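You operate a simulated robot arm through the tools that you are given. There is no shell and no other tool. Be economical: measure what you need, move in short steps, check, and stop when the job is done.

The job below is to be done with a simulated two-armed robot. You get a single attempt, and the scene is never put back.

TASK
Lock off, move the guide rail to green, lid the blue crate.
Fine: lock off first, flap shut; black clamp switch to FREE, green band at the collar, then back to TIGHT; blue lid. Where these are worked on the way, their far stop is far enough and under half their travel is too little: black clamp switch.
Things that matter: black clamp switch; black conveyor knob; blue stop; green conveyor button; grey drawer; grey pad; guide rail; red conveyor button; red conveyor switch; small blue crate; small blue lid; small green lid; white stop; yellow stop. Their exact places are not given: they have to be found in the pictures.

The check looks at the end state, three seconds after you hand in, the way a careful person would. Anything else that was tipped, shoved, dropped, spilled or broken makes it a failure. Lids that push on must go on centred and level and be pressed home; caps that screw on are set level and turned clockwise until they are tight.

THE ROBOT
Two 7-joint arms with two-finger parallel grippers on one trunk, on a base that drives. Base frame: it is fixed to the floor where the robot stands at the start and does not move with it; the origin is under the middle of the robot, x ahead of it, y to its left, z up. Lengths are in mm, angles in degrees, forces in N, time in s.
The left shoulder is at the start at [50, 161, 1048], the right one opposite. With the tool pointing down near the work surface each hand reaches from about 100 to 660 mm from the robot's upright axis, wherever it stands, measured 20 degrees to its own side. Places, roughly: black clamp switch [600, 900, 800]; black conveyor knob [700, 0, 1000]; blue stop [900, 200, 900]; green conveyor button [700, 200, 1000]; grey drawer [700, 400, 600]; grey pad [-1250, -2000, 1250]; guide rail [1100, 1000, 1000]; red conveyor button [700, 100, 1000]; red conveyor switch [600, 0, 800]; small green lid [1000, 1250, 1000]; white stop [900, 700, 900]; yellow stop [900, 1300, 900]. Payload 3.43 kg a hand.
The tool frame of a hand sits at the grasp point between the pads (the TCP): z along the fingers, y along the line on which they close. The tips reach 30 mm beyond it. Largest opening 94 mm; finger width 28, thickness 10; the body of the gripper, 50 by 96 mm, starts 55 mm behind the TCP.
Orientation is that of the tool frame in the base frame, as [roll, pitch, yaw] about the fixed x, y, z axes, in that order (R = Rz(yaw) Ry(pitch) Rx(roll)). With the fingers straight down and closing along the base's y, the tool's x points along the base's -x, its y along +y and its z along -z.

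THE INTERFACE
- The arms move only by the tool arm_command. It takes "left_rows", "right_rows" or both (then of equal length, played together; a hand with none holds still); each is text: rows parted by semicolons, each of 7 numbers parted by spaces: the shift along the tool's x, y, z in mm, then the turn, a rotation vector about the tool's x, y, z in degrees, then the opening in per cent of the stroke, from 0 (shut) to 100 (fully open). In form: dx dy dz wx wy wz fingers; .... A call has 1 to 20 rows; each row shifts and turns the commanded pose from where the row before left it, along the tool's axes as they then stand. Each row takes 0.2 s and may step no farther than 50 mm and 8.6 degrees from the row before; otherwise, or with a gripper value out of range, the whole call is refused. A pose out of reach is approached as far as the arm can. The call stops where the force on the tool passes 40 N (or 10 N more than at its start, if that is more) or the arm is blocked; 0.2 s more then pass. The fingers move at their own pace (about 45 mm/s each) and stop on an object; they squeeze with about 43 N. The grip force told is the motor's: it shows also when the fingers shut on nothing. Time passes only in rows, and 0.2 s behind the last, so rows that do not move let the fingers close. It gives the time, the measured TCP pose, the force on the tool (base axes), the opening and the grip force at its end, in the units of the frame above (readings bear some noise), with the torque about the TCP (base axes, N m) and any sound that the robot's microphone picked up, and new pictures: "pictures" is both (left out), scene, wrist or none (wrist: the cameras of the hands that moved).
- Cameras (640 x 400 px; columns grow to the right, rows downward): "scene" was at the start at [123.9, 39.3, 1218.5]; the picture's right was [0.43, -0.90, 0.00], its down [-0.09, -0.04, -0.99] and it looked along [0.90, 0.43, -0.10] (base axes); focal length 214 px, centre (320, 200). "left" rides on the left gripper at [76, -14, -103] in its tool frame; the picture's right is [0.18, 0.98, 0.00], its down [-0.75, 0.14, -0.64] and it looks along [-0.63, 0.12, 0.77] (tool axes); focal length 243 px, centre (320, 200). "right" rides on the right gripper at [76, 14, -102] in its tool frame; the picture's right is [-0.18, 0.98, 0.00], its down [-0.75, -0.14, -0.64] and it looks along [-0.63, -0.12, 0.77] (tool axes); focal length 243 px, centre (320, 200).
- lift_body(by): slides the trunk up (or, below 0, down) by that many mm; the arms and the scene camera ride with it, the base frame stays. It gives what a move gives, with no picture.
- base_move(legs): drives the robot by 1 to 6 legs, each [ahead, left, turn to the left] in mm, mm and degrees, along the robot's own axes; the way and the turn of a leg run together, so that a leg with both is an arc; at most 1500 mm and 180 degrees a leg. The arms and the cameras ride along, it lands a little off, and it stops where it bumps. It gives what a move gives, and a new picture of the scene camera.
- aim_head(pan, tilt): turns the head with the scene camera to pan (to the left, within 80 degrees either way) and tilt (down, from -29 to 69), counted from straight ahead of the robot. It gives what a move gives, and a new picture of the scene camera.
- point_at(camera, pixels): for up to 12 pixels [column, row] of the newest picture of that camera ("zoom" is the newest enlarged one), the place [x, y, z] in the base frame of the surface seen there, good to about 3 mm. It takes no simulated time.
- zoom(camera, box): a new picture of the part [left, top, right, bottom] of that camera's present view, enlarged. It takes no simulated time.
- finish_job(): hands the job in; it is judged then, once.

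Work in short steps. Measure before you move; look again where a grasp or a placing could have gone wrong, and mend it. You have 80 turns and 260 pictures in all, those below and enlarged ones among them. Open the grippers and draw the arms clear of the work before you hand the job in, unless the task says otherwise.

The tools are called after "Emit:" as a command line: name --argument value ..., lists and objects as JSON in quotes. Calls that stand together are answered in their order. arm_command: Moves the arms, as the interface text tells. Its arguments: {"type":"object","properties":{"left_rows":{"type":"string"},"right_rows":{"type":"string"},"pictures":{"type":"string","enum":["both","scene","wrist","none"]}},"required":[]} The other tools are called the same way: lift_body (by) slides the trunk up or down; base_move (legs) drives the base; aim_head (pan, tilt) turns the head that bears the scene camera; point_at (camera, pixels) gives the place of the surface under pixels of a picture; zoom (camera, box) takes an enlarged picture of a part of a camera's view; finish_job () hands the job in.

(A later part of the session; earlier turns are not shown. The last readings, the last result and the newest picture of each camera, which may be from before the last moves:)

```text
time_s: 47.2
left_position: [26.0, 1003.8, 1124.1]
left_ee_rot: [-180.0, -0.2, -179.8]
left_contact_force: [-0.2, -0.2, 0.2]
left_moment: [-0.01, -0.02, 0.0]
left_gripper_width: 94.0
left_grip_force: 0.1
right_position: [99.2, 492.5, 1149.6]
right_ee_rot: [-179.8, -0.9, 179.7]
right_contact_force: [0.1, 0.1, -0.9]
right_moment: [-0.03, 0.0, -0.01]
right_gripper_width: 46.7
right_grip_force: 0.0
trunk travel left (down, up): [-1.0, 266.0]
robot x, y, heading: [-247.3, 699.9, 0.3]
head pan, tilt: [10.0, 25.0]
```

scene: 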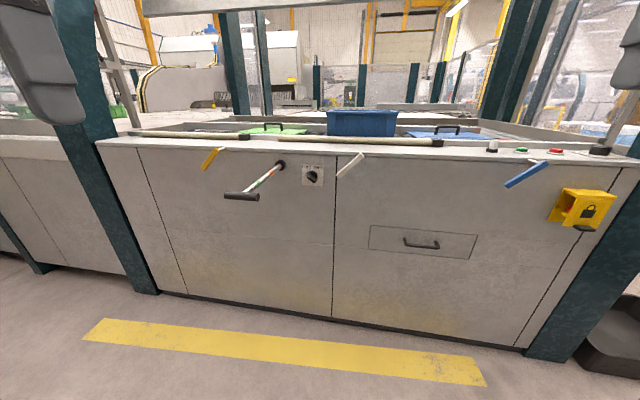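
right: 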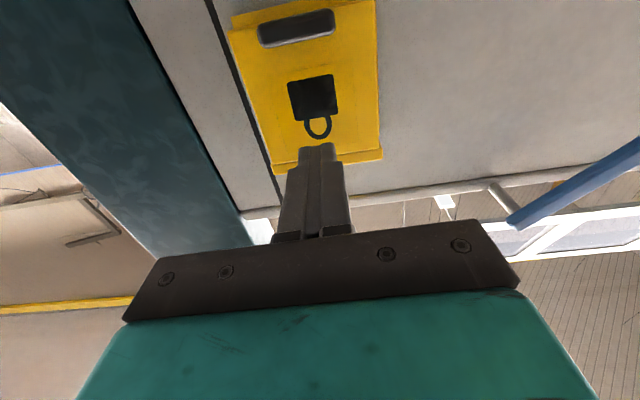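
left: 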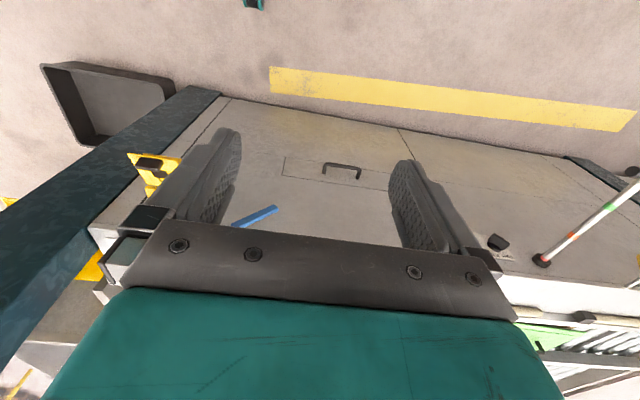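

Clear view now. I zoom on the clamp and rod and measure points there and on the crate and lid.

Emit:
zoom --camera "scene" --box '[190, 130, 380, 240]'

Emit:
point_at --camera "scene" --pixels '[[313, 176], [305, 184], [228, 195], [258, 198], [243, 194], [255, 186], [280, 166], [345, 170], [360, 156], [209, 160], [265, 181], [272, 174]]'

Emit:
zoom --camera "scene" --box '[120, 90, 520, 170]'

```text
3.37 times, centred on (285, 185) of scene
```

zoom: 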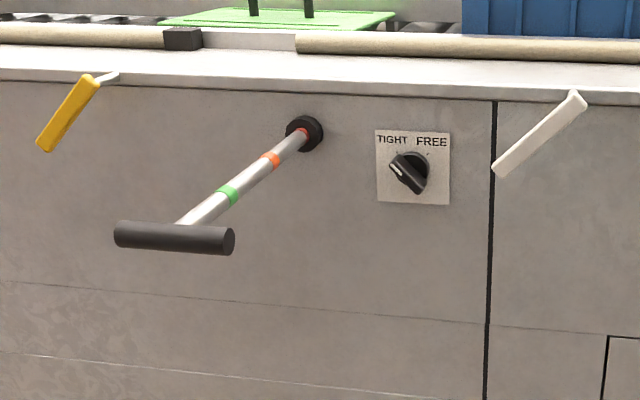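

```text
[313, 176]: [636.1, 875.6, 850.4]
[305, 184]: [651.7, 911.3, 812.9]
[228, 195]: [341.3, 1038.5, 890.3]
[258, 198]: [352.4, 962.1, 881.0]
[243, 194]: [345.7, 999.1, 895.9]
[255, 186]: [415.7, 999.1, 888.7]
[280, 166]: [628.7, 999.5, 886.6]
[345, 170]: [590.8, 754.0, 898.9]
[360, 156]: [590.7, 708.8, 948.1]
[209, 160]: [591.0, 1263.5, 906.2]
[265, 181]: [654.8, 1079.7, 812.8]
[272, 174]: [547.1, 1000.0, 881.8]
```

```text
1.60 times, centred on (320, 130) of scene
```

zoom: 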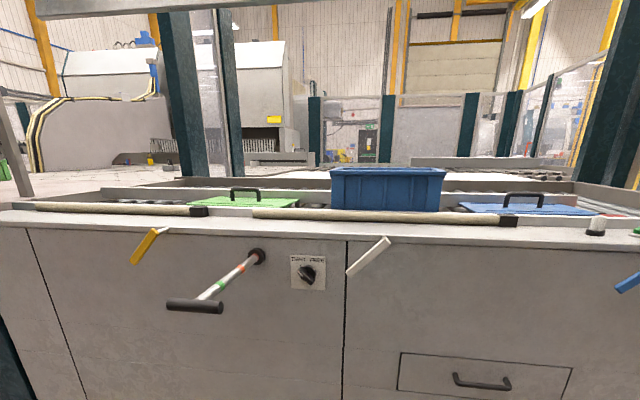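

I zoom harder on the knob and the banded rod.

Emit:
zoom --camera "scene" --box '[298, 160, 328, 190]'

Emit:
zoom --camera "scene" --box '[215, 155, 295, 205]'

```text
13.33 times, centred on (313, 175) of scene
```

zoom: 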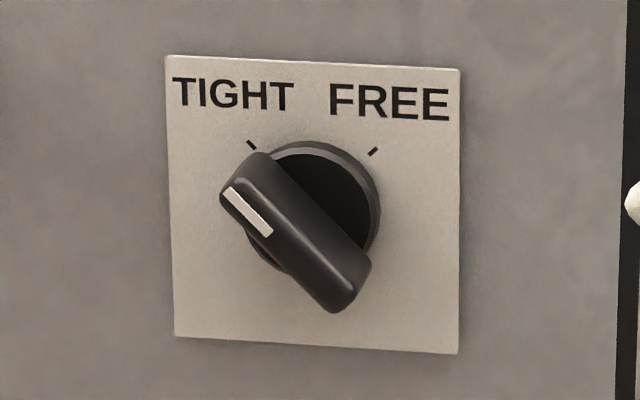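

```text
8.00 times, centred on (255, 180) of scene
```

zoom: 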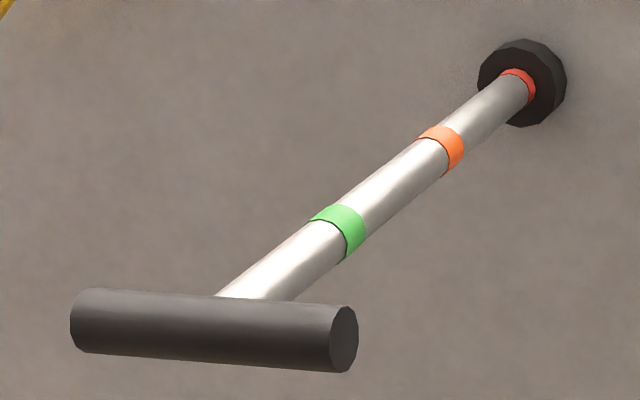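

Pointer at TIGHT; FREE needs a 90° clockwise turn. I measure the bands and collar in this enlarged picture.

Emit:
point_at --camera "zoom" --pixels '[[315, 216], [330, 230], [343, 248], [356, 240], [430, 145], [510, 85], [523, 90], [500, 100], [490, 70], [545, 110], [340, 340], [85, 320]]'

Emit:
zoom --camera "scene" --box '[298, 160, 328, 190]'

Emit:
point_at --camera "zoom" --pixels '[[250, 210], [300, 240], [340, 285], [260, 165], [365, 265], [320, 220], [360, 200], [200, 300], [430, 300], [235, 190], [335, 300]]'

```text
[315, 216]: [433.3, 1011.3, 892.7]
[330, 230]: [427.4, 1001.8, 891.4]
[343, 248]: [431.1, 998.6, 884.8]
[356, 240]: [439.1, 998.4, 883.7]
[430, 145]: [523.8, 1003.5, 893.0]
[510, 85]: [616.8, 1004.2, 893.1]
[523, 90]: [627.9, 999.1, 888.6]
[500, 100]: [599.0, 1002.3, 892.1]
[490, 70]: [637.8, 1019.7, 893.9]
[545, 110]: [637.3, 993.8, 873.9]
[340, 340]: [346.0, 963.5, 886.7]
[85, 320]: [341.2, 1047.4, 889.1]
```

```text
13.33 times, centred on (313, 175) of scene
```

zoom: 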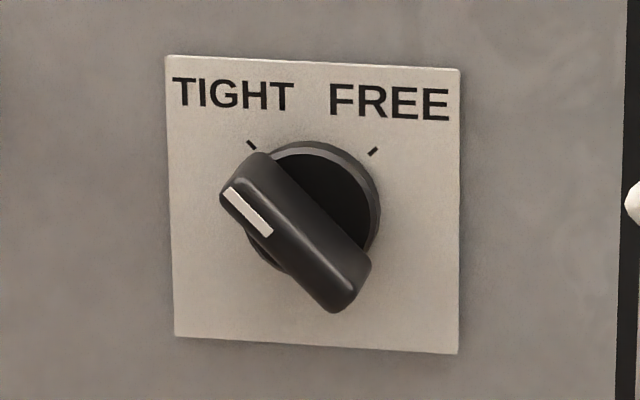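

```text
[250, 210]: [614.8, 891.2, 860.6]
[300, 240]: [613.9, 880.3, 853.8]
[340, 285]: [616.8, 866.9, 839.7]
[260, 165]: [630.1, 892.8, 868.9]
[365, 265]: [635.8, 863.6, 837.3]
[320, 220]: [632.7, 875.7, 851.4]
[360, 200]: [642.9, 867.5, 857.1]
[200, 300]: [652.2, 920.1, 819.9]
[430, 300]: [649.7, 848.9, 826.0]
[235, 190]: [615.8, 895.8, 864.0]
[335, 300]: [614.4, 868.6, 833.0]
```

Key numbers: knob centre (614, 880, 850) with its lower end at (867, 835); collar face x≈637; green band ≈434; T-bar x≈345, z≈886. I turn the right hand to horizontal again with closed fingers.

Emit:
arm_command --right_rows "0 27 30 0 -8.18 0 0; 4.3 27 29.7 0 -8.18 0 0; 8.5 27 28.8 0 -8.18 0 0; 12.4 27 27.3 0 -8.18 0 0; 16.2 27 25.2 0 -8.18 0 0; 19.6 27 22.7 0 -8.18 0 0; 22.6 27 19.7 0 -8.18 0 0; 25.2 27 16.2 0 -8.18 0 0; 27.3 27 12.5 0 -8.18 0 0; 28.8 27 8.5 0 -8.18 0 0; 29.7 27 4.3 0 -8.18 0 0; 0 20 40 0 0 0 0; 0 0 40 0 0 0 0; 0 0 0 0 0 0 0" --pictures "none"

Emit:
aim_head --pan 20 --tilt 35

```text
time_s: 50.2
left_position: [25.7, 1004.1, 1124.9]
left_ee_rot: [180.0, 0.0, -179.9]
left_contact_force: [-0.2, -0.6, 0.9]
left_moment: [0.01, 0.01, 0.02]
left_gripper_width: 94.1
left_grip_force: 0.1
right_position: [218.3, 797.2, 830.9]
right_ee_rot: [-168.4, 89.1, -168.6]
right_contact_force: [-0.2, -0.8, 0.3]
right_moment: [-0.04, 0.0, 0.01]
right_gripper_width: 0.0
right_grip_force: 32.9
right hand out of reach, approached as far as the arm can: row 11
trunk travel left (down, up): [-1.0, 266.0]
robot x, y, heading: [-249.7, 697.0, 0.4]
head pan, tilt: [10.0, 25.0]
```

```text
time_s: 51.0
left_position: [25.4, 1004.2, 1124.7]
left_ee_rot: [180.0, 0.0, -179.8]
left_contact_force: [-0.4, -0.4, 0.6]
left_moment: [-0.02, -0.01, -0.01]
left_gripper_width: 94.0
left_grip_force: 0.0
right_position: [217.9, 797.1, 829.6]
right_ee_rot: [-168.8, 89.2, -169.1]
right_contact_force: [0.2, 0.0, -0.1]
right_moment: [0.0, 0.0, 0.01]
right_gripper_width: 0.3
right_grip_force: 33.1
trunk travel left (down, up): [-1.0, 266.0]
robot x, y, heading: [-249.2, 701.0, -0.2]
head pan, tilt: [20.0, 35.0]
```

scene: 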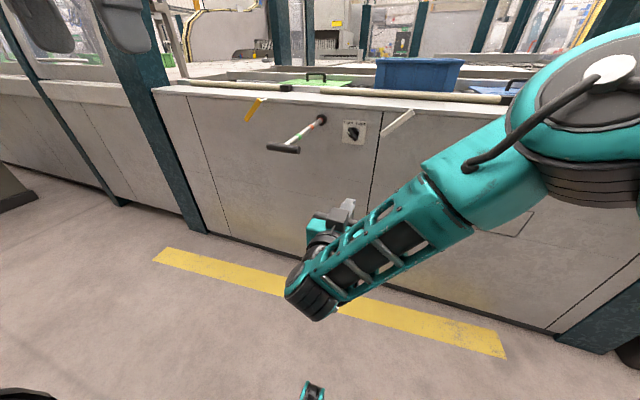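

Hand horizontal at (218, 797, 830). I drive ahead 250 and left 30 so the knob is within good reach.

Emit:
base_move --legs '[[0, 30, 0], [250, 0, 0]]'

Emit:
arm_command --right_rows "5 5 25 0 0 0 0; 5 5 25 0 0 0 0; 0 5 25 0 0 0 0; 0 0 0 0 0 0 0" --pictures "both"

```text
time_s: 53.3
left_position: [277.6, 1033.4, 1124.5]
left_ee_rot: [180.0, -0.2, -179.9]
left_contact_force: [0.6, -1.3, 0.3]
left_moment: [0.03, -0.02, 0.02]
left_gripper_width: 94.1
left_grip_force: 0.1
right_position: [468.9, 825.1, 830.7]
right_ee_rot: [-168.9, 89.2, -169.4]
right_contact_force: [-0.1, 0.0, -0.4]
right_moment: [-0.02, -0.02, 0.03]
right_gripper_width: 0.0
right_grip_force: 33.0
trunk travel left (down, up): [-1.0, 266.0]
robot x, y, heading: [5.0, 729.3, 0.2]
head pan, tilt: [20.0, 35.0]
```

scene: 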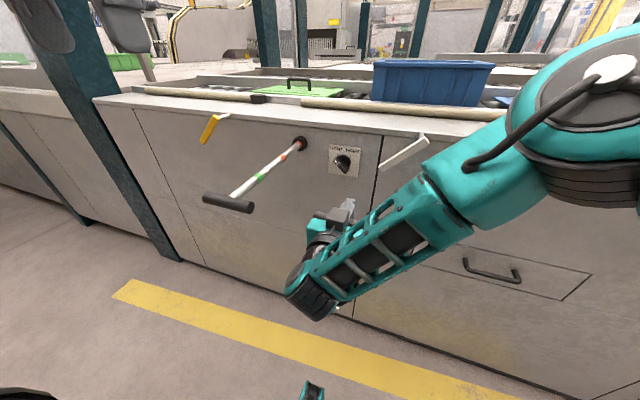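

```text
time_s: 54.3
left_position: [278.6, 1034.4, 1124.3]
left_ee_rot: [179.9, -0.1, -180.0]
left_contact_force: [-0.1, -0.1, -0.1]
left_moment: [0.02, -0.01, 0.0]
left_gripper_width: 94.2
left_grip_force: 0.1
right_position: [545.6, 840.4, 819.1]
right_ee_rot: [-168.8, 89.1, -169.2]
right_contact_force: [-0.1, 0.1, -0.4]
right_moment: [0.02, 0.04, 0.0]
right_gripper_width: 0.2
right_grip_force: 33.2
trunk travel left (down, up): [-1.0, 266.0]
robot x, y, heading: [2.6, 733.5, -0.0]
head pan, tilt: [20.0, 35.0]
```

scene: 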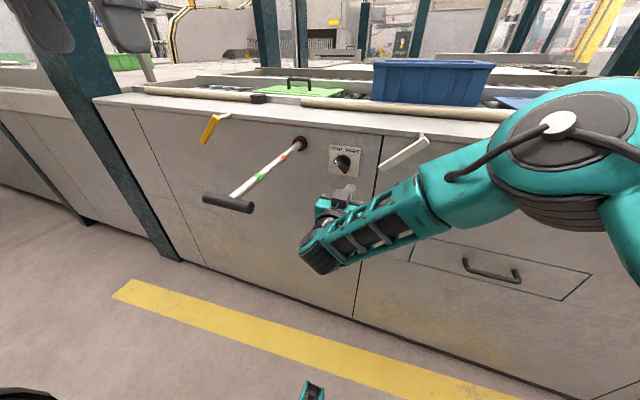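
right: 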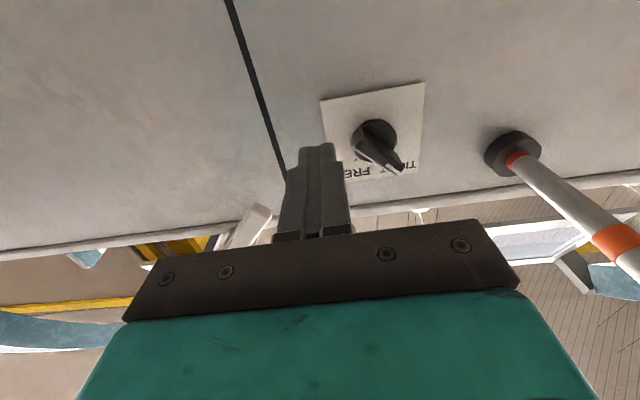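

Closer view: I measure the knob, collar and red band from the wrist camera.

Emit:
zoom --camera "right" --box '[310, 70, 640, 270]'

Emit:
point_at --camera "right" --pixels '[[360, 130], [398, 170], [380, 155], [375, 128], [392, 130], [340, 110], [512, 155], [517, 163], [524, 174], [527, 145], [505, 170]]'

```text
1.94 times, centred on (475, 170) of right
```

zoom: 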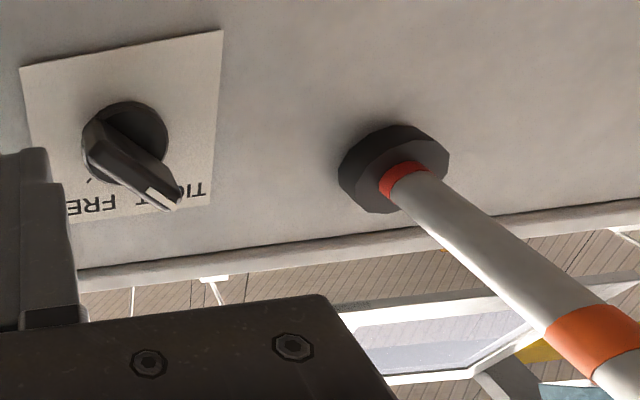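

```text
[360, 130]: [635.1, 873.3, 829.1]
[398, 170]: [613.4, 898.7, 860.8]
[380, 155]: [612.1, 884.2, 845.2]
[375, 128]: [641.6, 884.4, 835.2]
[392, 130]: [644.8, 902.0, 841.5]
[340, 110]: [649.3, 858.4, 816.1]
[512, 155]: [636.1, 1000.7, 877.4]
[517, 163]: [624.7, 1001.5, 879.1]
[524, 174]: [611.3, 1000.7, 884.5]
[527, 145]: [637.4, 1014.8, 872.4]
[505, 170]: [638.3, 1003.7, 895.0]
```

The red band abuts the collar face now, so green should end the same way (a push of about 195 mm). I move in to x≈608 at z≈827 and push the knob's lower end left for FREE.

Emit:
arm_command --right_rows "-8 0 30 0 0 0 0; 0 0 32 0 0 0 0; 0 6 0 0 0 0 0; 0 6 0 0 0 0 0; 0 6 0 0 0 0 0; 2 6 0 0 0 0 0; 3 5 0 0 0 0 0; 3 5 0 0 0 0 0; 0 4 0 0 0 0 0; 0 0 0 0 0 0 0" --pictures "wrist"

Emit:
zoom --camera "right" --box '[220, 70, 480, 250]'

```text
time_s: 56.5
left_position: [278.0, 1033.0, 1124.3]
left_ee_rot: [180.0, -0.2, -179.9]
left_contact_force: [0.4, 0.1, -0.2]
left_moment: [-0.02, 0.04, -0.03]
left_gripper_width: 94.2
left_grip_force: 0.1
right_position: [608.1, 877.4, 819.3]
right_ee_rot: [-168.2, 89.3, -168.7]
right_contact_force: [-1.0, 0.0, 0.0]
right_moment: [0.05, -0.01, -0.03]
right_gripper_width: 0.0
right_grip_force: 32.9
trunk travel left (down, up): [-1.0, 266.0]
robot x, y, heading: [3.3, 730.7, 0.0]
head pan, tilt: [20.0, 35.0]
```

right: 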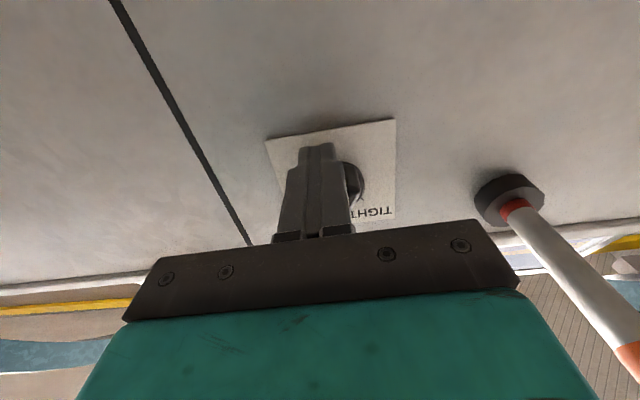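

```text
2.22 times, centred on (350, 160) of right
```

zoom: 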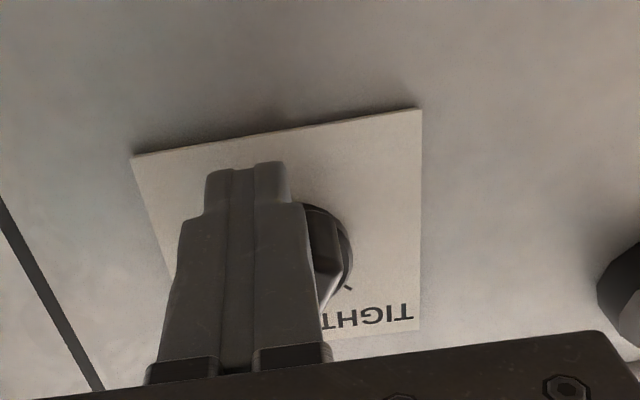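

The knob has turned past vertical, with no force now. I push a little farther to the FREE stop.

Emit:
arm_command --right_rows "0 3 0 0 0 0 0; 0 3 0 0 0 0 0; -1 3 0 0 0 0 0; -2 2 0 0 0 0 0; 0 0 0 0 0 0 0" --pictures "none"

```text
time_s: 57.7
left_position: [278.0, 1033.7, 1123.3]
left_ee_rot: [180.0, -0.1, 180.0]
left_contact_force: [0.2, 0.3, -0.6]
left_moment: [0.0, 0.01, 0.01]
left_gripper_width: 94.1
left_grip_force: 0.0
right_position: [606.5, 881.6, 822.4]
right_ee_rot: [-170.4, 89.0, -170.8]
right_contact_force: [0.4, -2.5, -3.1]
right_moment: [0.0, 0.07, -0.03]
right_gripper_width: 0.0
right_grip_force: 33.1
right hand out of reach, approached as far as the arm can: row 3
trunk travel left (down, up): [-1.0, 266.0]
robot x, y, heading: [4.1, 730.6, 0.1]
head pan, tilt: [20.0, 35.0]
```

Light contact force now; I back away to look at the knob.

Emit:
arm_command --right_rows "2 -4 0 0 0 0 0; 0 -5 -30 0 0 0 0; 0 0 -40 0 0 0 0; 0 0 0 0 0 0 0" --pictures "none"

Emit:
zoom --camera "right" --box '[220, 50, 480, 230]'

Emit:
zoom --camera "scene" --box '[310, 130, 380, 190]'

```text
time_s: 58.7
left_position: [278.5, 1033.6, 1125.0]
left_ee_rot: [180.0, -0.1, 179.9]
left_contact_force: [-0.6, 0.1, 0.4]
left_moment: [0.03, -0.03, -0.02]
left_gripper_width: 93.9
left_grip_force: 0.0
right_position: [536.5, 873.1, 823.3]
right_ee_rot: [-169.2, 89.2, -169.8]
right_contact_force: [1.0, 0.3, 0.2]
right_moment: [-0.04, 0.0, 0.02]
right_gripper_width: 0.0
right_grip_force: 32.8
trunk travel left (down, up): [-1.0, 266.0]
robot x, y, heading: [1.0, 728.1, -0.0]
head pan, tilt: [20.0, 35.0]
```

```text
2.22 times, centred on (350, 140) of right
```

zoom: 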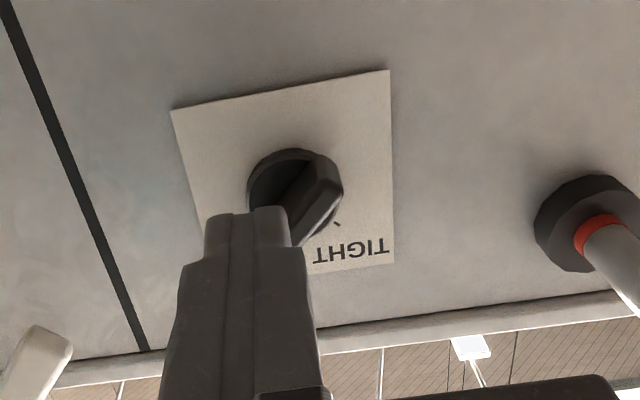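

```text
6.67 times, centred on (345, 160) of scene
```

zoom: 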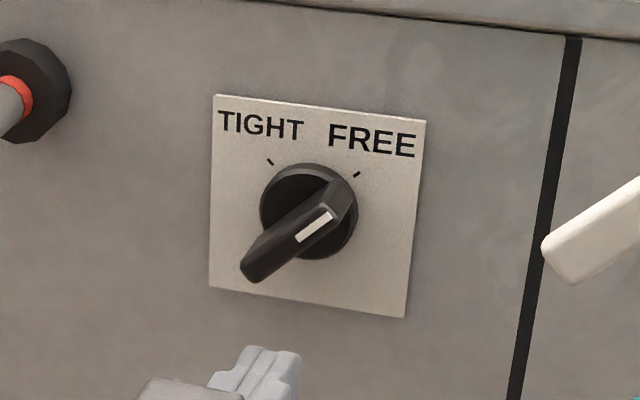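

The knob is at FREE. Now the rail: I back out, shift left, draw the hand in and raise it to z≈886 in front of the T-bar.

Emit:
base_move --legs '[[-270, 0, 0], [0, 130, 0]]'

Emit:
arm_command --right_rows "-16 0 -35 0 0 0 0; -16 0 -35 0 0 0 0; -16 0 -35 0 0 0 0; -15 0 -25 0 0 0 0; 0 0 0 0 0 0 0" --pictures "scene"

```text
time_s: 62.0
left_position: [11.1, 1161.2, 1125.4]
left_ee_rot: [-180.0, -0.2, 179.9]
left_contact_force: [-0.2, -0.6, 1.2]
left_moment: [-0.02, 0.03, 0.01]
left_gripper_width: 94.2
left_grip_force: 0.1
right_position: [271.0, 999.8, 824.6]
right_ee_rot: [-168.5, 89.1, -169.3]
right_contact_force: [0.1, 0.0, -1.1]
right_moment: [-0.02, 0.01, -0.03]
right_gripper_width: 0.3
right_grip_force: 33.1
trunk travel left (down, up): [-1.0, 266.0]
robot x, y, heading: [-264.7, 859.0, -0.1]
head pan, tilt: [20.0, 35.0]
```

scene: 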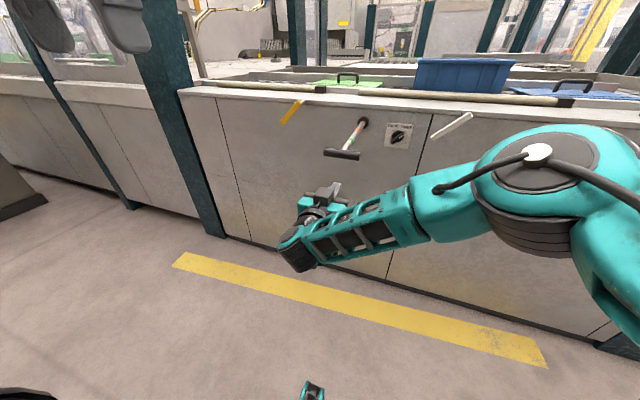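

```text
time_s: 63.2
left_position: [13.1, 1162.2, 1124.6]
left_ee_rot: [-180.0, -0.1, 179.8]
left_contact_force: [0.0, -0.7, -0.6]
left_moment: [-0.01, -0.01, 0.02]
left_gripper_width: 94.1
left_grip_force: 0.2
right_position: [140.2, 1000.3, 889.9]
right_ee_rot: [-167.8, 89.1, -168.5]
right_contact_force: [0.6, 0.2, 0.7]
right_moment: [0.01, -0.02, 0.01]
right_gripper_width: 0.1
right_grip_force: 32.7
trunk travel left (down, up): [-1.0, 266.0]
robot x, y, heading: [-266.6, 859.0, -0.1]
head pan, tilt: [20.0, 35.0]
```

scene: 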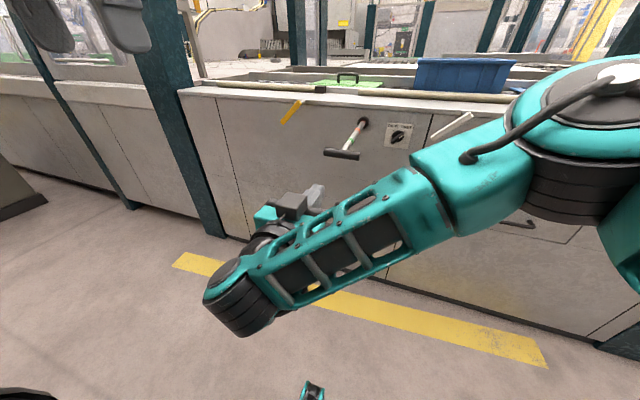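

Hand at (140, 1000, 890). I drive ahead 140, then touch the T-bar's centre with the fingertips.

Emit:
base_move --legs '[[140, 0, 0]]'

Emit:
arm_command --right_rows "3 0 5 0 0 0 0; 0 0 0 0 0 0 0" --pictures "both"

```text
time_s: 64.5
left_position: [150.1, 1162.0, 1125.7]
left_ee_rot: [180.0, -0.1, 180.0]
left_contact_force: [0.6, 0.0, 0.4]
left_moment: [-0.02, 0.03, 0.02]
left_gripper_width: 94.0
left_grip_force: 0.0
right_position: [279.9, 1002.6, 889.6]
right_ee_rot: [-168.9, 89.1, -169.4]
right_contact_force: [0.0, 0.5, -0.1]
right_moment: [0.03, -0.03, 0.0]
right_gripper_width: 0.0
right_grip_force: 33.3
trunk travel left (down, up): [-1.0, 266.0]
robot x, y, heading: [-126.3, 860.7, -0.5]
head pan, tilt: [20.0, 35.0]
```

scene: 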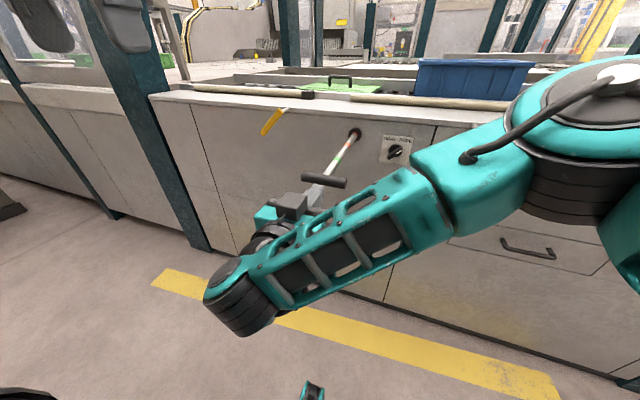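

```text
time_s: 65.1
left_position: [149.8, 1162.0, 1125.6]
left_ee_rot: [-180.0, -0.1, 179.9]
left_contact_force: [-0.8, -1.8, -0.4]
left_moment: [-0.01, 0.0, 0.01]
left_gripper_width: 94.0
left_grip_force: 0.1
right_position: [284.8, 1000.9, 885.4]
right_ee_rot: [-168.9, 89.1, -169.7]
right_contact_force: [0.2, -0.6, 0.3]
right_moment: [-0.04, -0.01, -0.03]
right_gripper_width: 0.0
right_grip_force: 33.4
trunk travel left (down, up): [-1.0, 266.0]
robot x, y, heading: [-125.4, 857.5, -0.2]
head pan, tilt: [20.0, 35.0]
```

scene: 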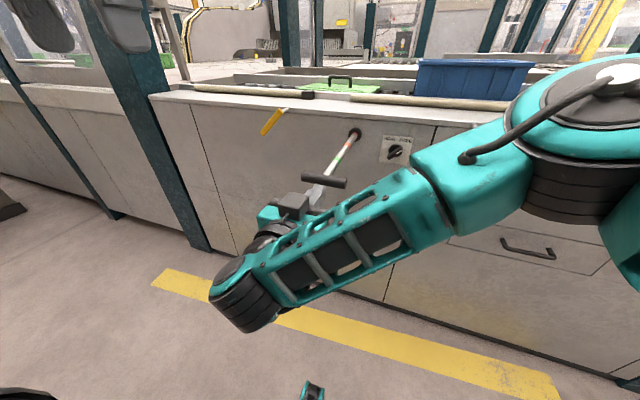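
right: 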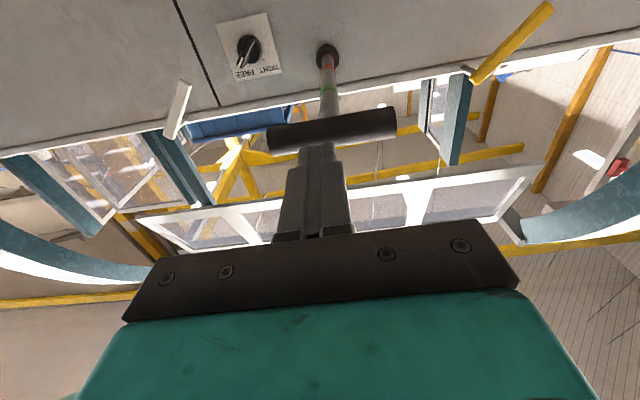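

Fingers are lined up with the T-bar. I push 130 mm in small steps, then check.

Emit:
arm_command --right_rows "0 0 8 0 0 0 0; 0 0 8 0 0 0 0; 0 0 8 0 0 0 0; 0 0 8 0 0 0 0; 0 0 8 0 0 0 0; 0 0 8 0 0 0 0; 0 0 8 0 0 0 0; 0 0 8 0 0 0 0; 0 0 8 0 0 0 0; 0 0 8 0 0 0 0; 0 0 8 0 0 0 0; 0 0 8 0 0 0 0; 0 0 8 0 0 0 0; 0 0 8 0 0 0 0; 0 0 8 0 0 0 0; 0 0 0 0 0 0 0" --pictures "both"

Emit:
zoom --camera "right" --box '[240, 20, 420, 160]'

```text
time_s: 68.5
left_position: [151.1, 1161.3, 1124.2]
left_ee_rot: [-180.0, -0.1, 179.9]
left_contact_force: [0.3, 0.4, -0.1]
left_moment: [0.03, -0.02, -0.03]
left_gripper_width: 93.7
left_grip_force: 0.1
right_position: [405.0, 1000.1, 885.9]
right_ee_rot: [-167.7, 89.1, -168.5]
right_contact_force: [-1.2, 0.0, 0.2]
right_moment: [-0.01, 0.01, -0.04]
right_gripper_width: 0.0
right_grip_force: 33.0
trunk travel left (down, up): [-1.0, 266.0]
robot x, y, heading: [-128.0, 860.3, -0.1]
head pan, tilt: [20.0, 35.0]
```

scene: 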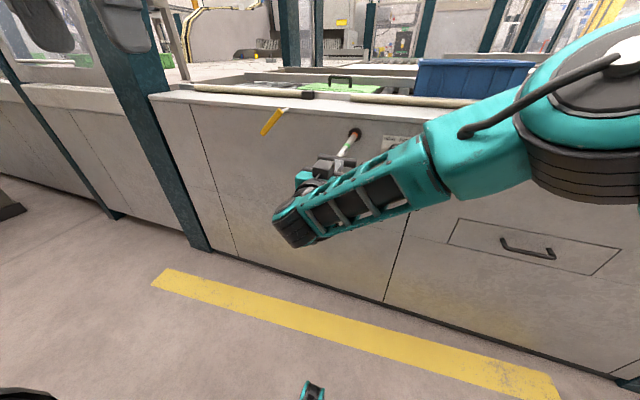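
right: 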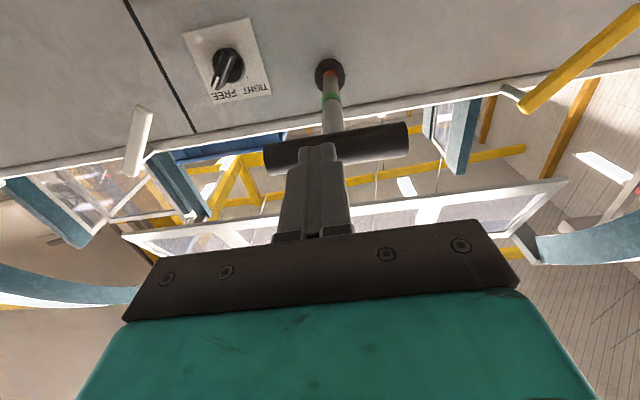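

```text
2.86 times, centred on (330, 90) of right
```

zoom: 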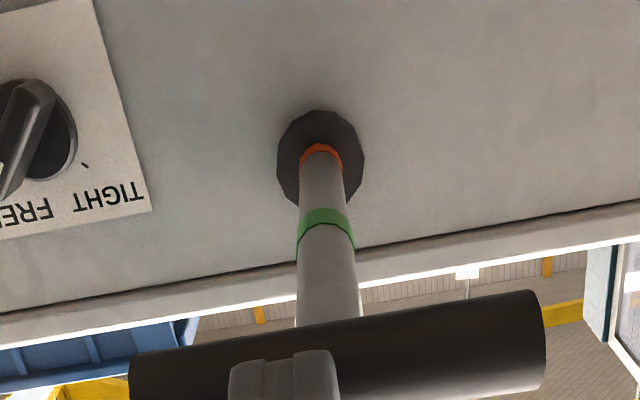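

The orange band is at the collar now. I measure the green band's position.

Emit:
point_at --camera "zoom" --pixels '[[326, 212], [326, 219], [324, 226], [321, 149], [321, 156], [300, 180], [350, 180], [320, 120], [400, 340], [315, 203], [318, 232]]'

```text
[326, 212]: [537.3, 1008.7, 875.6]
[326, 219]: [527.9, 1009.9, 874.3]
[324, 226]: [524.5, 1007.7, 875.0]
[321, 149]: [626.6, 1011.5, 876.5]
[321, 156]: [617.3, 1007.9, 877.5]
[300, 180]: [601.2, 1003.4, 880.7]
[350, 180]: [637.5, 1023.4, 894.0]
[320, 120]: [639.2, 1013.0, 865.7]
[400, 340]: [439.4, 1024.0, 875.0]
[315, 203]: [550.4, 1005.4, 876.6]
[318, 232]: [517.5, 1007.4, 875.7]
```

The green band spans about 523–539, the collar face is at 637. I push another 92 mm, then check before the last few.

Emit:
arm_command --right_rows "0 0 8 0 0 0 0; 0 0 8 0 0 0 0; 0 0 8 0 0 0 0; 0 0 8 0 0 0 0; 0 0 8 0 0 0 0; 0 0 8 0 0 0 0; 0 0 8 0 0 0 0; 0 0 8 0 0 0 0; 0 0 8 0 0 0 0; 0 0 8 0 0 0 0; 0 0 6 0 0 0 0; 0 0 6 0 0 0 0; 0 0 0 0 0 0 0" --pictures "wrist"

Emit:
zoom --camera "right" --box '[270, 40, 410, 150]'

```text
time_s: 71.3
left_position: [150.7, 1162.3, 1125.6]
left_ee_rot: [-180.0, 0.0, 179.9]
left_contact_force: [0.3, -0.1, -0.1]
left_moment: [-0.04, -0.01, -0.01]
left_gripper_width: 94.4
left_grip_force: 0.2
right_position: [496.3, 998.0, 883.7]
right_ee_rot: [-168.1, 89.1, -168.8]
right_contact_force: [-0.6, -0.2, 0.4]
right_moment: [0.01, 0.01, 0.0]
right_gripper_width: 0.2
right_grip_force: 32.9
trunk travel left (down, up): [-1.0, 266.0]
robot x, y, heading: [-125.6, 856.1, -0.2]
head pan, tilt: [20.0, 35.0]
```

right: 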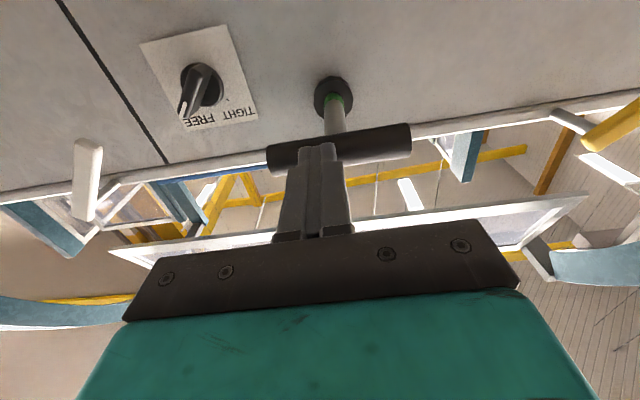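

```text
3.64 times, centred on (340, 95) of right
```

zoom: 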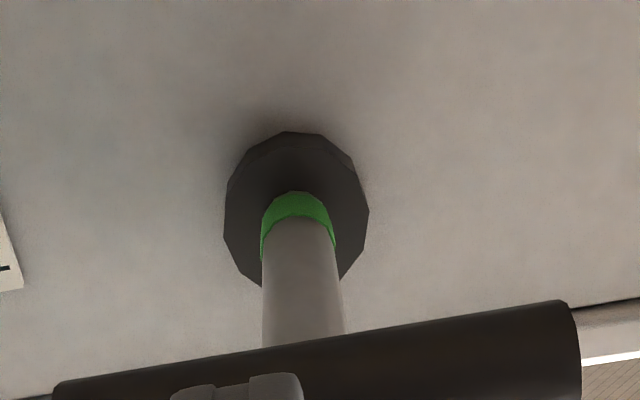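

Emit:
point_at --camera "zoom" --pixels '[[297, 195], [297, 201], [297, 207], [297, 213], [297, 219], [297, 226], [297, 186], [400, 340]]'

```text
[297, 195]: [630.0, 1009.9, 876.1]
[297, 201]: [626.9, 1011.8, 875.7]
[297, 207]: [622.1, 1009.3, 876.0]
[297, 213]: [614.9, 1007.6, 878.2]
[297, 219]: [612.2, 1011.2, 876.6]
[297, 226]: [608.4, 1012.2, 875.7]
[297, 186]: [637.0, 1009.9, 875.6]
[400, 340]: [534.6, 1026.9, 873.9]
```

The green band's outer edge is at about 614, with its inner edge about 7 mm short of the collar face. I push 7 mm more so it abuts.

Emit:
arm_command --right_rows "0 0 4 0 0 0 0; 0 0 3 0 0 0 0; 0 0 0 0 0 0 0" --pictures "none"

Emit:
zoom --camera "right" --box '[270, 40, 410, 150]'

Emit:
point_at --camera "zoom" --pixels '[[297, 200], [297, 207], [297, 213], [297, 219], [297, 226], [297, 232]]'

Emit:
zoom --camera "scene" --box '[150, 50, 550, 200]'

```text
time_s: 72.1
left_position: [150.5, 1162.9, 1124.0]
left_ee_rot: [180.0, -0.2, 179.9]
left_contact_force: [-0.1, -1.2, -1.1]
left_moment: [-0.01, 0.0, 0.01]
left_gripper_width: 94.1
left_grip_force: 0.1
right_position: [502.8, 1000.2, 883.8]
right_ee_rot: [-169.3, 89.1, -169.9]
right_contact_force: [0.0, 0.4, -0.7]
right_moment: [0.0, 0.03, 0.02]
right_gripper_width: 0.0
right_grip_force: 33.2
trunk travel left (down, up): [-1.0, 266.0]
robot x, y, heading: [-127.3, 859.5, -0.3]
head pan, tilt: [20.0, 35.0]
```

```text
3.64 times, centred on (340, 95) of right
```

zoom: 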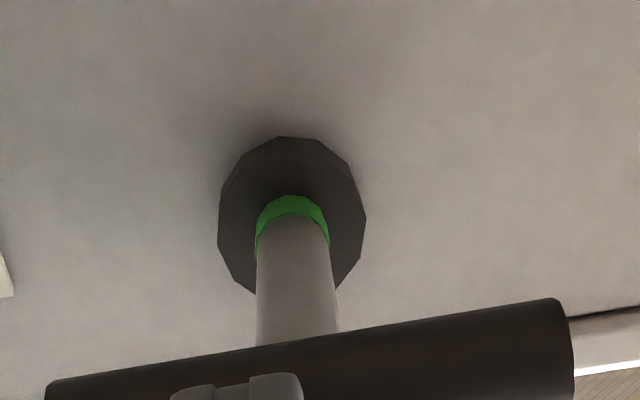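

```text
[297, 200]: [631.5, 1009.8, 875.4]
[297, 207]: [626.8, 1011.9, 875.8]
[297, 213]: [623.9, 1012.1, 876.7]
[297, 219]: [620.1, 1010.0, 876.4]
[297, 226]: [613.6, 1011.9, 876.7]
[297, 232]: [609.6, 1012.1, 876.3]
```

```text
1.60 times, centred on (350, 125) of scene
```

zoom: 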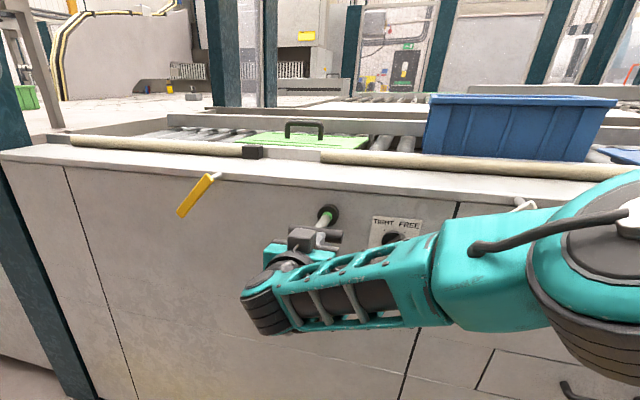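

Green now abuts the collar (about 620–636). I withdraw the hand, lower it below the bar and reposition to turn the clamp knob back to TIGHT.

Emit:
arm_command --right_rows "0 0 -40 0 0 0 0; 20 0 -40 0 0 0 0; 20 -8 -40 0 0 0 0; 17 -7 0 0 0 0 0; 0 0 0 0 0 0 0" --pictures "none"

Emit:
base_move --legs '[[0, -60, 0], [128, 0, 0]]'

Emit:
zoom --camera "right" --box '[160, 0, 480, 200]'

```text
time_s: 73.3
left_position: [151.3, 1162.1, 1124.6]
left_ee_rot: [179.9, -0.1, 179.9]
left_contact_force: [0.8, 0.3, 0.0]
left_moment: [-0.01, -0.02, 0.03]
left_gripper_width: 93.8
left_grip_force: 0.0
right_position: [382.4, 985.7, 829.0]
right_ee_rot: [-169.7, 89.2, -170.5]
right_contact_force: [-0.7, 0.3, -0.3]
right_moment: [0.01, -0.01, 0.01]
right_gripper_width: 0.3
right_grip_force: 32.6
trunk travel left (down, up): [-1.0, 266.0]
robot x, y, heading: [-124.2, 862.1, -0.1]
head pan, tilt: [20.0, 35.0]
```

```text
time_s: 75.4
left_position: [281.5, 1100.8, 1124.1]
left_ee_rot: [179.9, 0.0, 179.8]
left_contact_force: [0.0, 0.2, -0.4]
left_moment: [0.03, -0.03, 0.0]
left_gripper_width: 94.0
left_grip_force: 0.0
right_position: [511.6, 922.8, 829.5]
right_ee_rot: [-168.9, 89.1, -169.7]
right_contact_force: [0.5, 0.4, 1.0]
right_moment: [-0.05, -0.02, 0.01]
right_gripper_width: 0.0
right_grip_force: 33.3
trunk travel left (down, up): [-1.0, 266.0]
robot x, y, heading: [2.8, 797.8, -0.2]
head pan, tilt: [20.0, 35.0]
```

scene: 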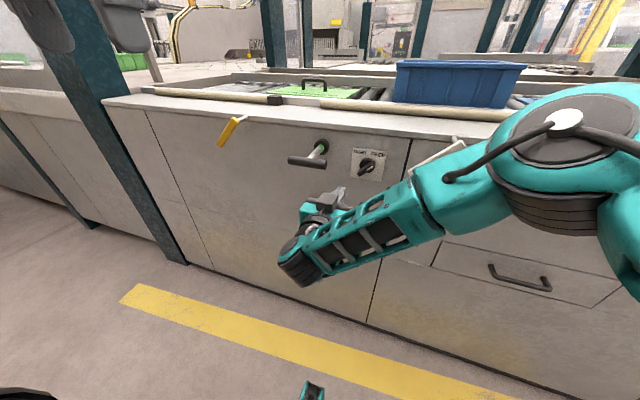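

```text
2.00 times, centred on (320, 100) of right
```

zoom: 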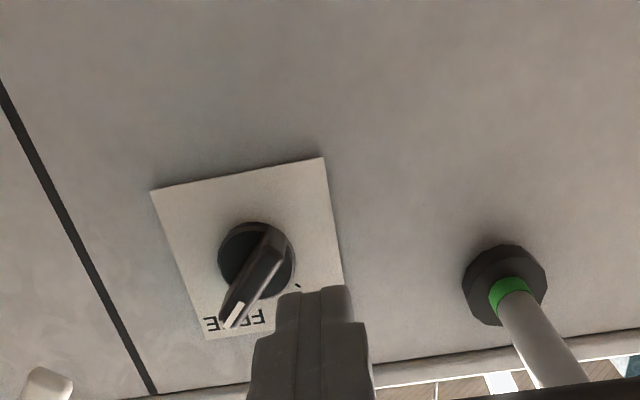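

Green looks as red did before. I move in and push the knob's lower end to the right, back to TIGHT.

Emit:
arm_command --right_rows "0 0 47 0 0 0 0; 0 0 47 0 0 0 0; 0 -7 0 0 0 0 0; 0 -7 0 0 0 0 0; 0 -6 0 0 0 0 0; 2 -6 0 0 0 0 0; 3 -6 0 0 0 0 0; 3 -5 0 0 0 0 0; 0 -4 0 0 0 0 0; 0 -3 0 0 0 0 0; -2 -2 0 0 0 0 0; 0 0 0 0 0 0 0" --pictures "none"

Emit:
zoom --camera "scene" --box '[280, 125, 400, 200]'

```text
time_s: 78.0
left_position: [281.7, 1103.1, 1123.6]
left_ee_rot: [-179.8, -0.1, 179.8]
left_contact_force: [-0.1, -0.7, -0.3]
left_moment: [-0.01, 0.01, -0.01]
left_gripper_width: 93.8
left_grip_force: 0.1
right_position: [603.6, 882.9, 819.0]
right_ee_rot: [-163.9, 88.7, -163.8]
right_contact_force: [6.8, 31.8, -7.2]
right_moment: [-0.39, 0.2, 0.39]
right_gripper_width: 0.1
right_grip_force: 33.7
trunk travel left (down, up): [-1.0, 266.0]
robot x, y, heading: [6.0, 796.5, -0.3]
head pan, tilt: [20.0, 35.0]
```

```text
5.33 times, centred on (340, 162) of scene
```

zoom: 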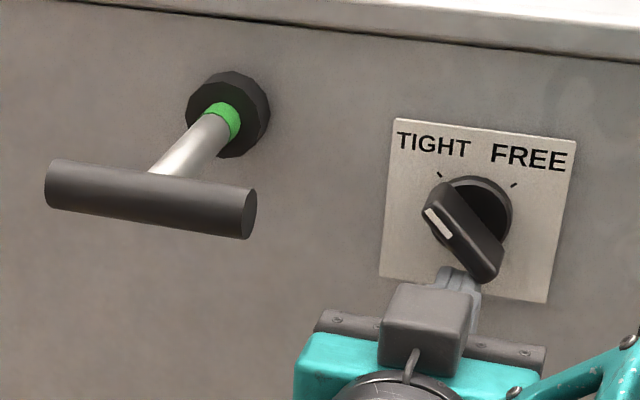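

At TIGHT, firmly on its stop (32 N). I withdraw the hand, back the base off, and turn the hand to point down again while raising the trunk.

Emit:
arm_command --right_rows "2 5 0 0 0 0 0; 0 3 -40 0 0 0 0; 0 0 -40 0 0 0 0; 0 0 -40 0 0 0 0; 0 0 -40 0 0 0 0; 0 0 0 0 0 0 0" --pictures "none"

Emit:
base_move --legs '[[-200, 0, 0], [0, -250, 0]]'

Emit:
arm_command --right_rows "-22 -23 -8 0 8.18 0 50; -20.7 -23 -9.9 0 8.18 0 50; -18 -23 -13 0 8.18 0 50; -17 -23 -17 0 8.18 0 50; -14 -23 -18.3 0 8.18 0 50; -11 -23 -21 0 8.18 0 50; -8 -23 -22 0 8.18 0 50; -5 -23 -23 0 8.18 0 50; -2 -23 -24 0 8.18 0 50; 2 -23 -25 0 8.18 0 50; 5.9 -23 -25 0 8.18 0 50; 0 -30 -20 0 0 0 100; 0 -20 -20 0 0 0 100; 0 0 0 0 0 0 100" --pictures "scene"

Emit:
lift_body --by 150

Emit:
aim_head --pan 10 --tilt 30

```text
time_s: 79.4
left_position: [280.3, 1099.9, 1124.8]
left_ee_rot: [-179.9, 0.0, 179.8]
left_contact_force: [0.3, -0.3, 0.2]
left_moment: [-0.03, -0.01, 0.01]
left_gripper_width: 94.2
left_grip_force: 0.1
right_position: [445.3, 885.7, 822.1]
right_ee_rot: [-168.7, 89.2, -169.5]
right_contact_force: [-0.1, 0.2, 0.7]
right_moment: [0.0, 0.01, -0.02]
right_gripper_width: 0.2
right_grip_force: 32.4
trunk travel left (down, up): [-1.0, 266.0]
robot x, y, heading: [2.6, 798.8, -0.2]
head pan, tilt: [20.0, 35.0]
```

```text
time_s: 83.4
left_position: [82.5, 851.6, 1123.7]
left_ee_rot: [180.0, 0.0, 179.7]
left_contact_force: [0.5, 0.1, -0.4]
left_moment: [-0.01, -0.03, -0.01]
left_gripper_width: 93.9
left_grip_force: 0.0
right_position: [247.5, 637.2, 822.6]
right_ee_rot: [-169.2, 89.1, -169.8]
right_contact_force: [0.3, 0.1, 0.3]
right_moment: [0.0, 0.03, 0.01]
right_gripper_width: 0.0
right_grip_force: 33.2
trunk travel left (down, up): [-1.0, 266.0]
robot x, y, heading: [-199.0, 551.2, -0.3]
head pan, tilt: [20.0, 35.0]
```

scene: 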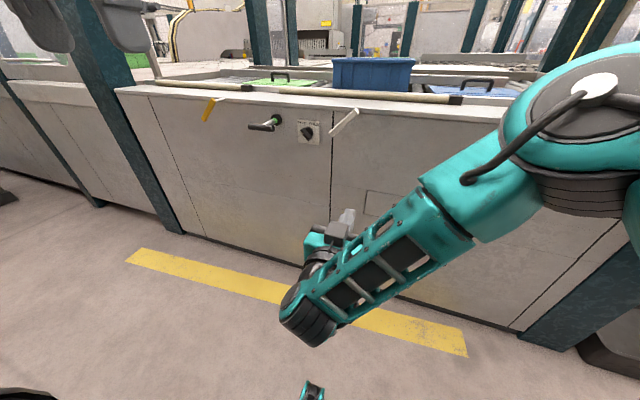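

```text
time_s: 86.4
left_position: [80.9, 853.8, 1125.3]
left_ee_rot: [-180.0, 0.1, 179.7]
left_contact_force: [0.0, -0.7, -0.3]
left_moment: [-0.01, 0.01, 0.01]
left_gripper_width: 94.3
left_grip_force: 0.1
right_position: [155.6, 335.4, 1111.3]
right_ee_rot: [-179.9, -1.0, 179.2]
right_contact_force: [-0.5, -0.5, 0.4]
right_moment: [-0.03, -0.04, 0.02]
right_gripper_width: 94.2
right_grip_force: 0.0
trunk travel left (down, up): [-1.0, 266.0]
robot x, y, heading: [-194.6, 550.2, -0.0]
head pan, tilt: [20.0, 35.0]
```

scene: 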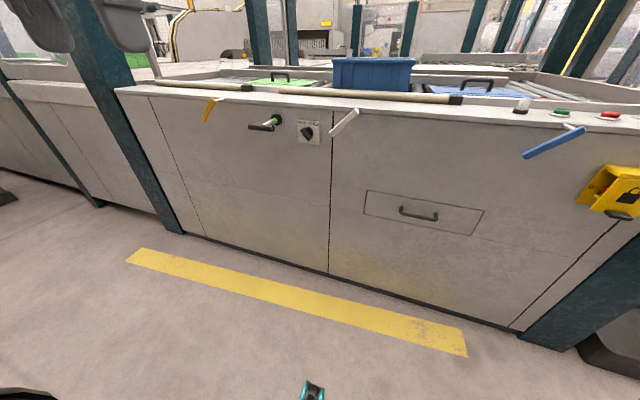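

```text
time_s: 88.2
left_position: [82.4, 852.6, 1274.7]
left_ee_rot: [180.0, 0.1, 179.7]
left_contact_force: [0.8, -0.7, 0.0]
left_moment: [0.0, 0.03, 0.02]
left_gripper_width: 94.2
left_grip_force: 0.1
right_position: [156.5, 336.4, 1259.5]
right_ee_rot: [-179.9, -0.8, 179.1]
right_contact_force: [0.6, 0.4, 0.0]
right_moment: [0.03, 0.03, -0.01]
right_gripper_width: 93.8
right_grip_force: 0.2
trunk travel left (down, up): [-151.0, 116.0]
robot x, y, heading: [-194.4, 551.2, -0.3]
head pan, tilt: [20.0, 35.0]
```

```text
time_s: 88.9
left_position: [82.2, 852.6, 1274.5]
left_ee_rot: [179.9, -0.1, 179.8]
left_contact_force: [-0.1, 0.7, 0.2]
left_moment: [-0.01, 0.02, -0.01]
left_gripper_width: 94.1
left_grip_force: 0.0
right_position: [155.2, 335.2, 1260.5]
right_ee_rot: [-179.8, -0.8, 179.1]
right_contact_force: [-0.4, 0.4, 0.0]
right_moment: [0.0, 0.01, 0.02]
right_gripper_width: 94.1
right_grip_force: 0.0
trunk travel left (down, up): [-151.0, 116.0]
robot x, y, heading: [-191.2, 550.9, -0.3]
head pan, tilt: [10.0, 30.0]
```

scene: 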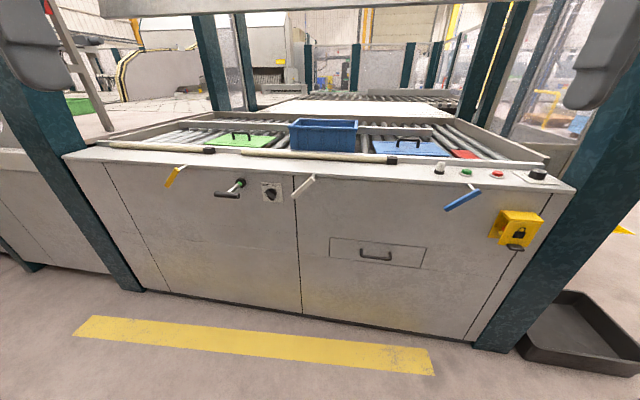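

Now I zoom on the crate and lids and measure them.

Emit:
zoom --camera "scene" --box '[180, 100, 500, 200]'

Emit:
point_at --camera "scene" --pixels '[[291, 123], [353, 126], [357, 118], [304, 118], [322, 150], [322, 126], [400, 140], [418, 140], [375, 150], [440, 153], [371, 137], [430, 139]]'

```text
2.00 times, centred on (340, 150) of scene
```

zoom: 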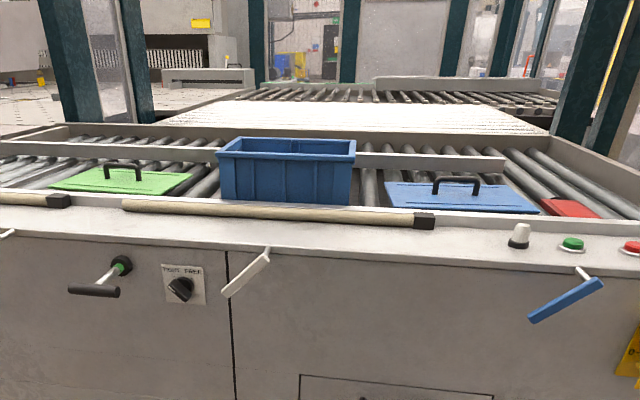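

```text
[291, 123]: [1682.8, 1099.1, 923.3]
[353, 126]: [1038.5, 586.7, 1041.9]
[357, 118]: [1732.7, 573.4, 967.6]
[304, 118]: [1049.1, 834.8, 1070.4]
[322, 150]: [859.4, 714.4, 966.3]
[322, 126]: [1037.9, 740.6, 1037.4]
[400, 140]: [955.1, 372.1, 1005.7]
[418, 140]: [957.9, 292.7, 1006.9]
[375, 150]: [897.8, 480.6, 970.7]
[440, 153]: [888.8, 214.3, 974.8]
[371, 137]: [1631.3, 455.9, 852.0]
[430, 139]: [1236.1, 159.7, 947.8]
```

The lid's handle bar is at x≈957, y≈292–372, z≈1004. I look down to see how far the base sticks out ahead.

Emit:
aim_head --pan 0 --tilt 69

Emit:
point_at --camera "scene" --pixels '[[283, 250], [320, 300], [320, 350], [355, 250], [320, 200], [320, 100], [250, 300], [390, 300]]'

```text
time_s: 89.9
left_position: [81.4, 852.2, 1275.6]
left_ee_rot: [-179.9, -0.1, 179.7]
left_contact_force: [0.3, 0.2, 0.0]
left_moment: [0.0, 0.0, -0.01]
left_gripper_width: 94.0
left_grip_force: 0.1
right_position: [156.6, 336.9, 1260.6]
right_ee_rot: [-179.8, -0.9, 179.2]
right_contact_force: [0.2, 0.9, -0.2]
right_moment: [0.02, 0.05, 0.03]
right_gripper_width: 94.0
right_grip_force: 0.2
trunk travel left (down, up): [-151.0, 116.0]
robot x, y, heading: [-197.4, 555.2, -0.7]
head pan, tilt: [0.0, 68.8]
```

scene: 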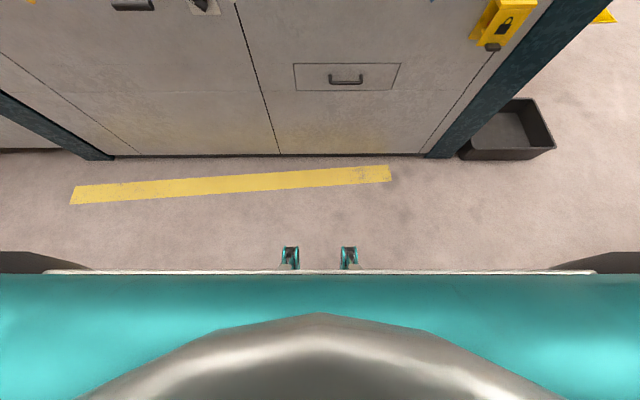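

```text
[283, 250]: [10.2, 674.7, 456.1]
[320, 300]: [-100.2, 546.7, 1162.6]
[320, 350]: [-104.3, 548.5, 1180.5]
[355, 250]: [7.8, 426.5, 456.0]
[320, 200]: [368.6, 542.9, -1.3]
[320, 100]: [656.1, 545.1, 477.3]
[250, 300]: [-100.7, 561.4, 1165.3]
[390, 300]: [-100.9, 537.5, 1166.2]
```

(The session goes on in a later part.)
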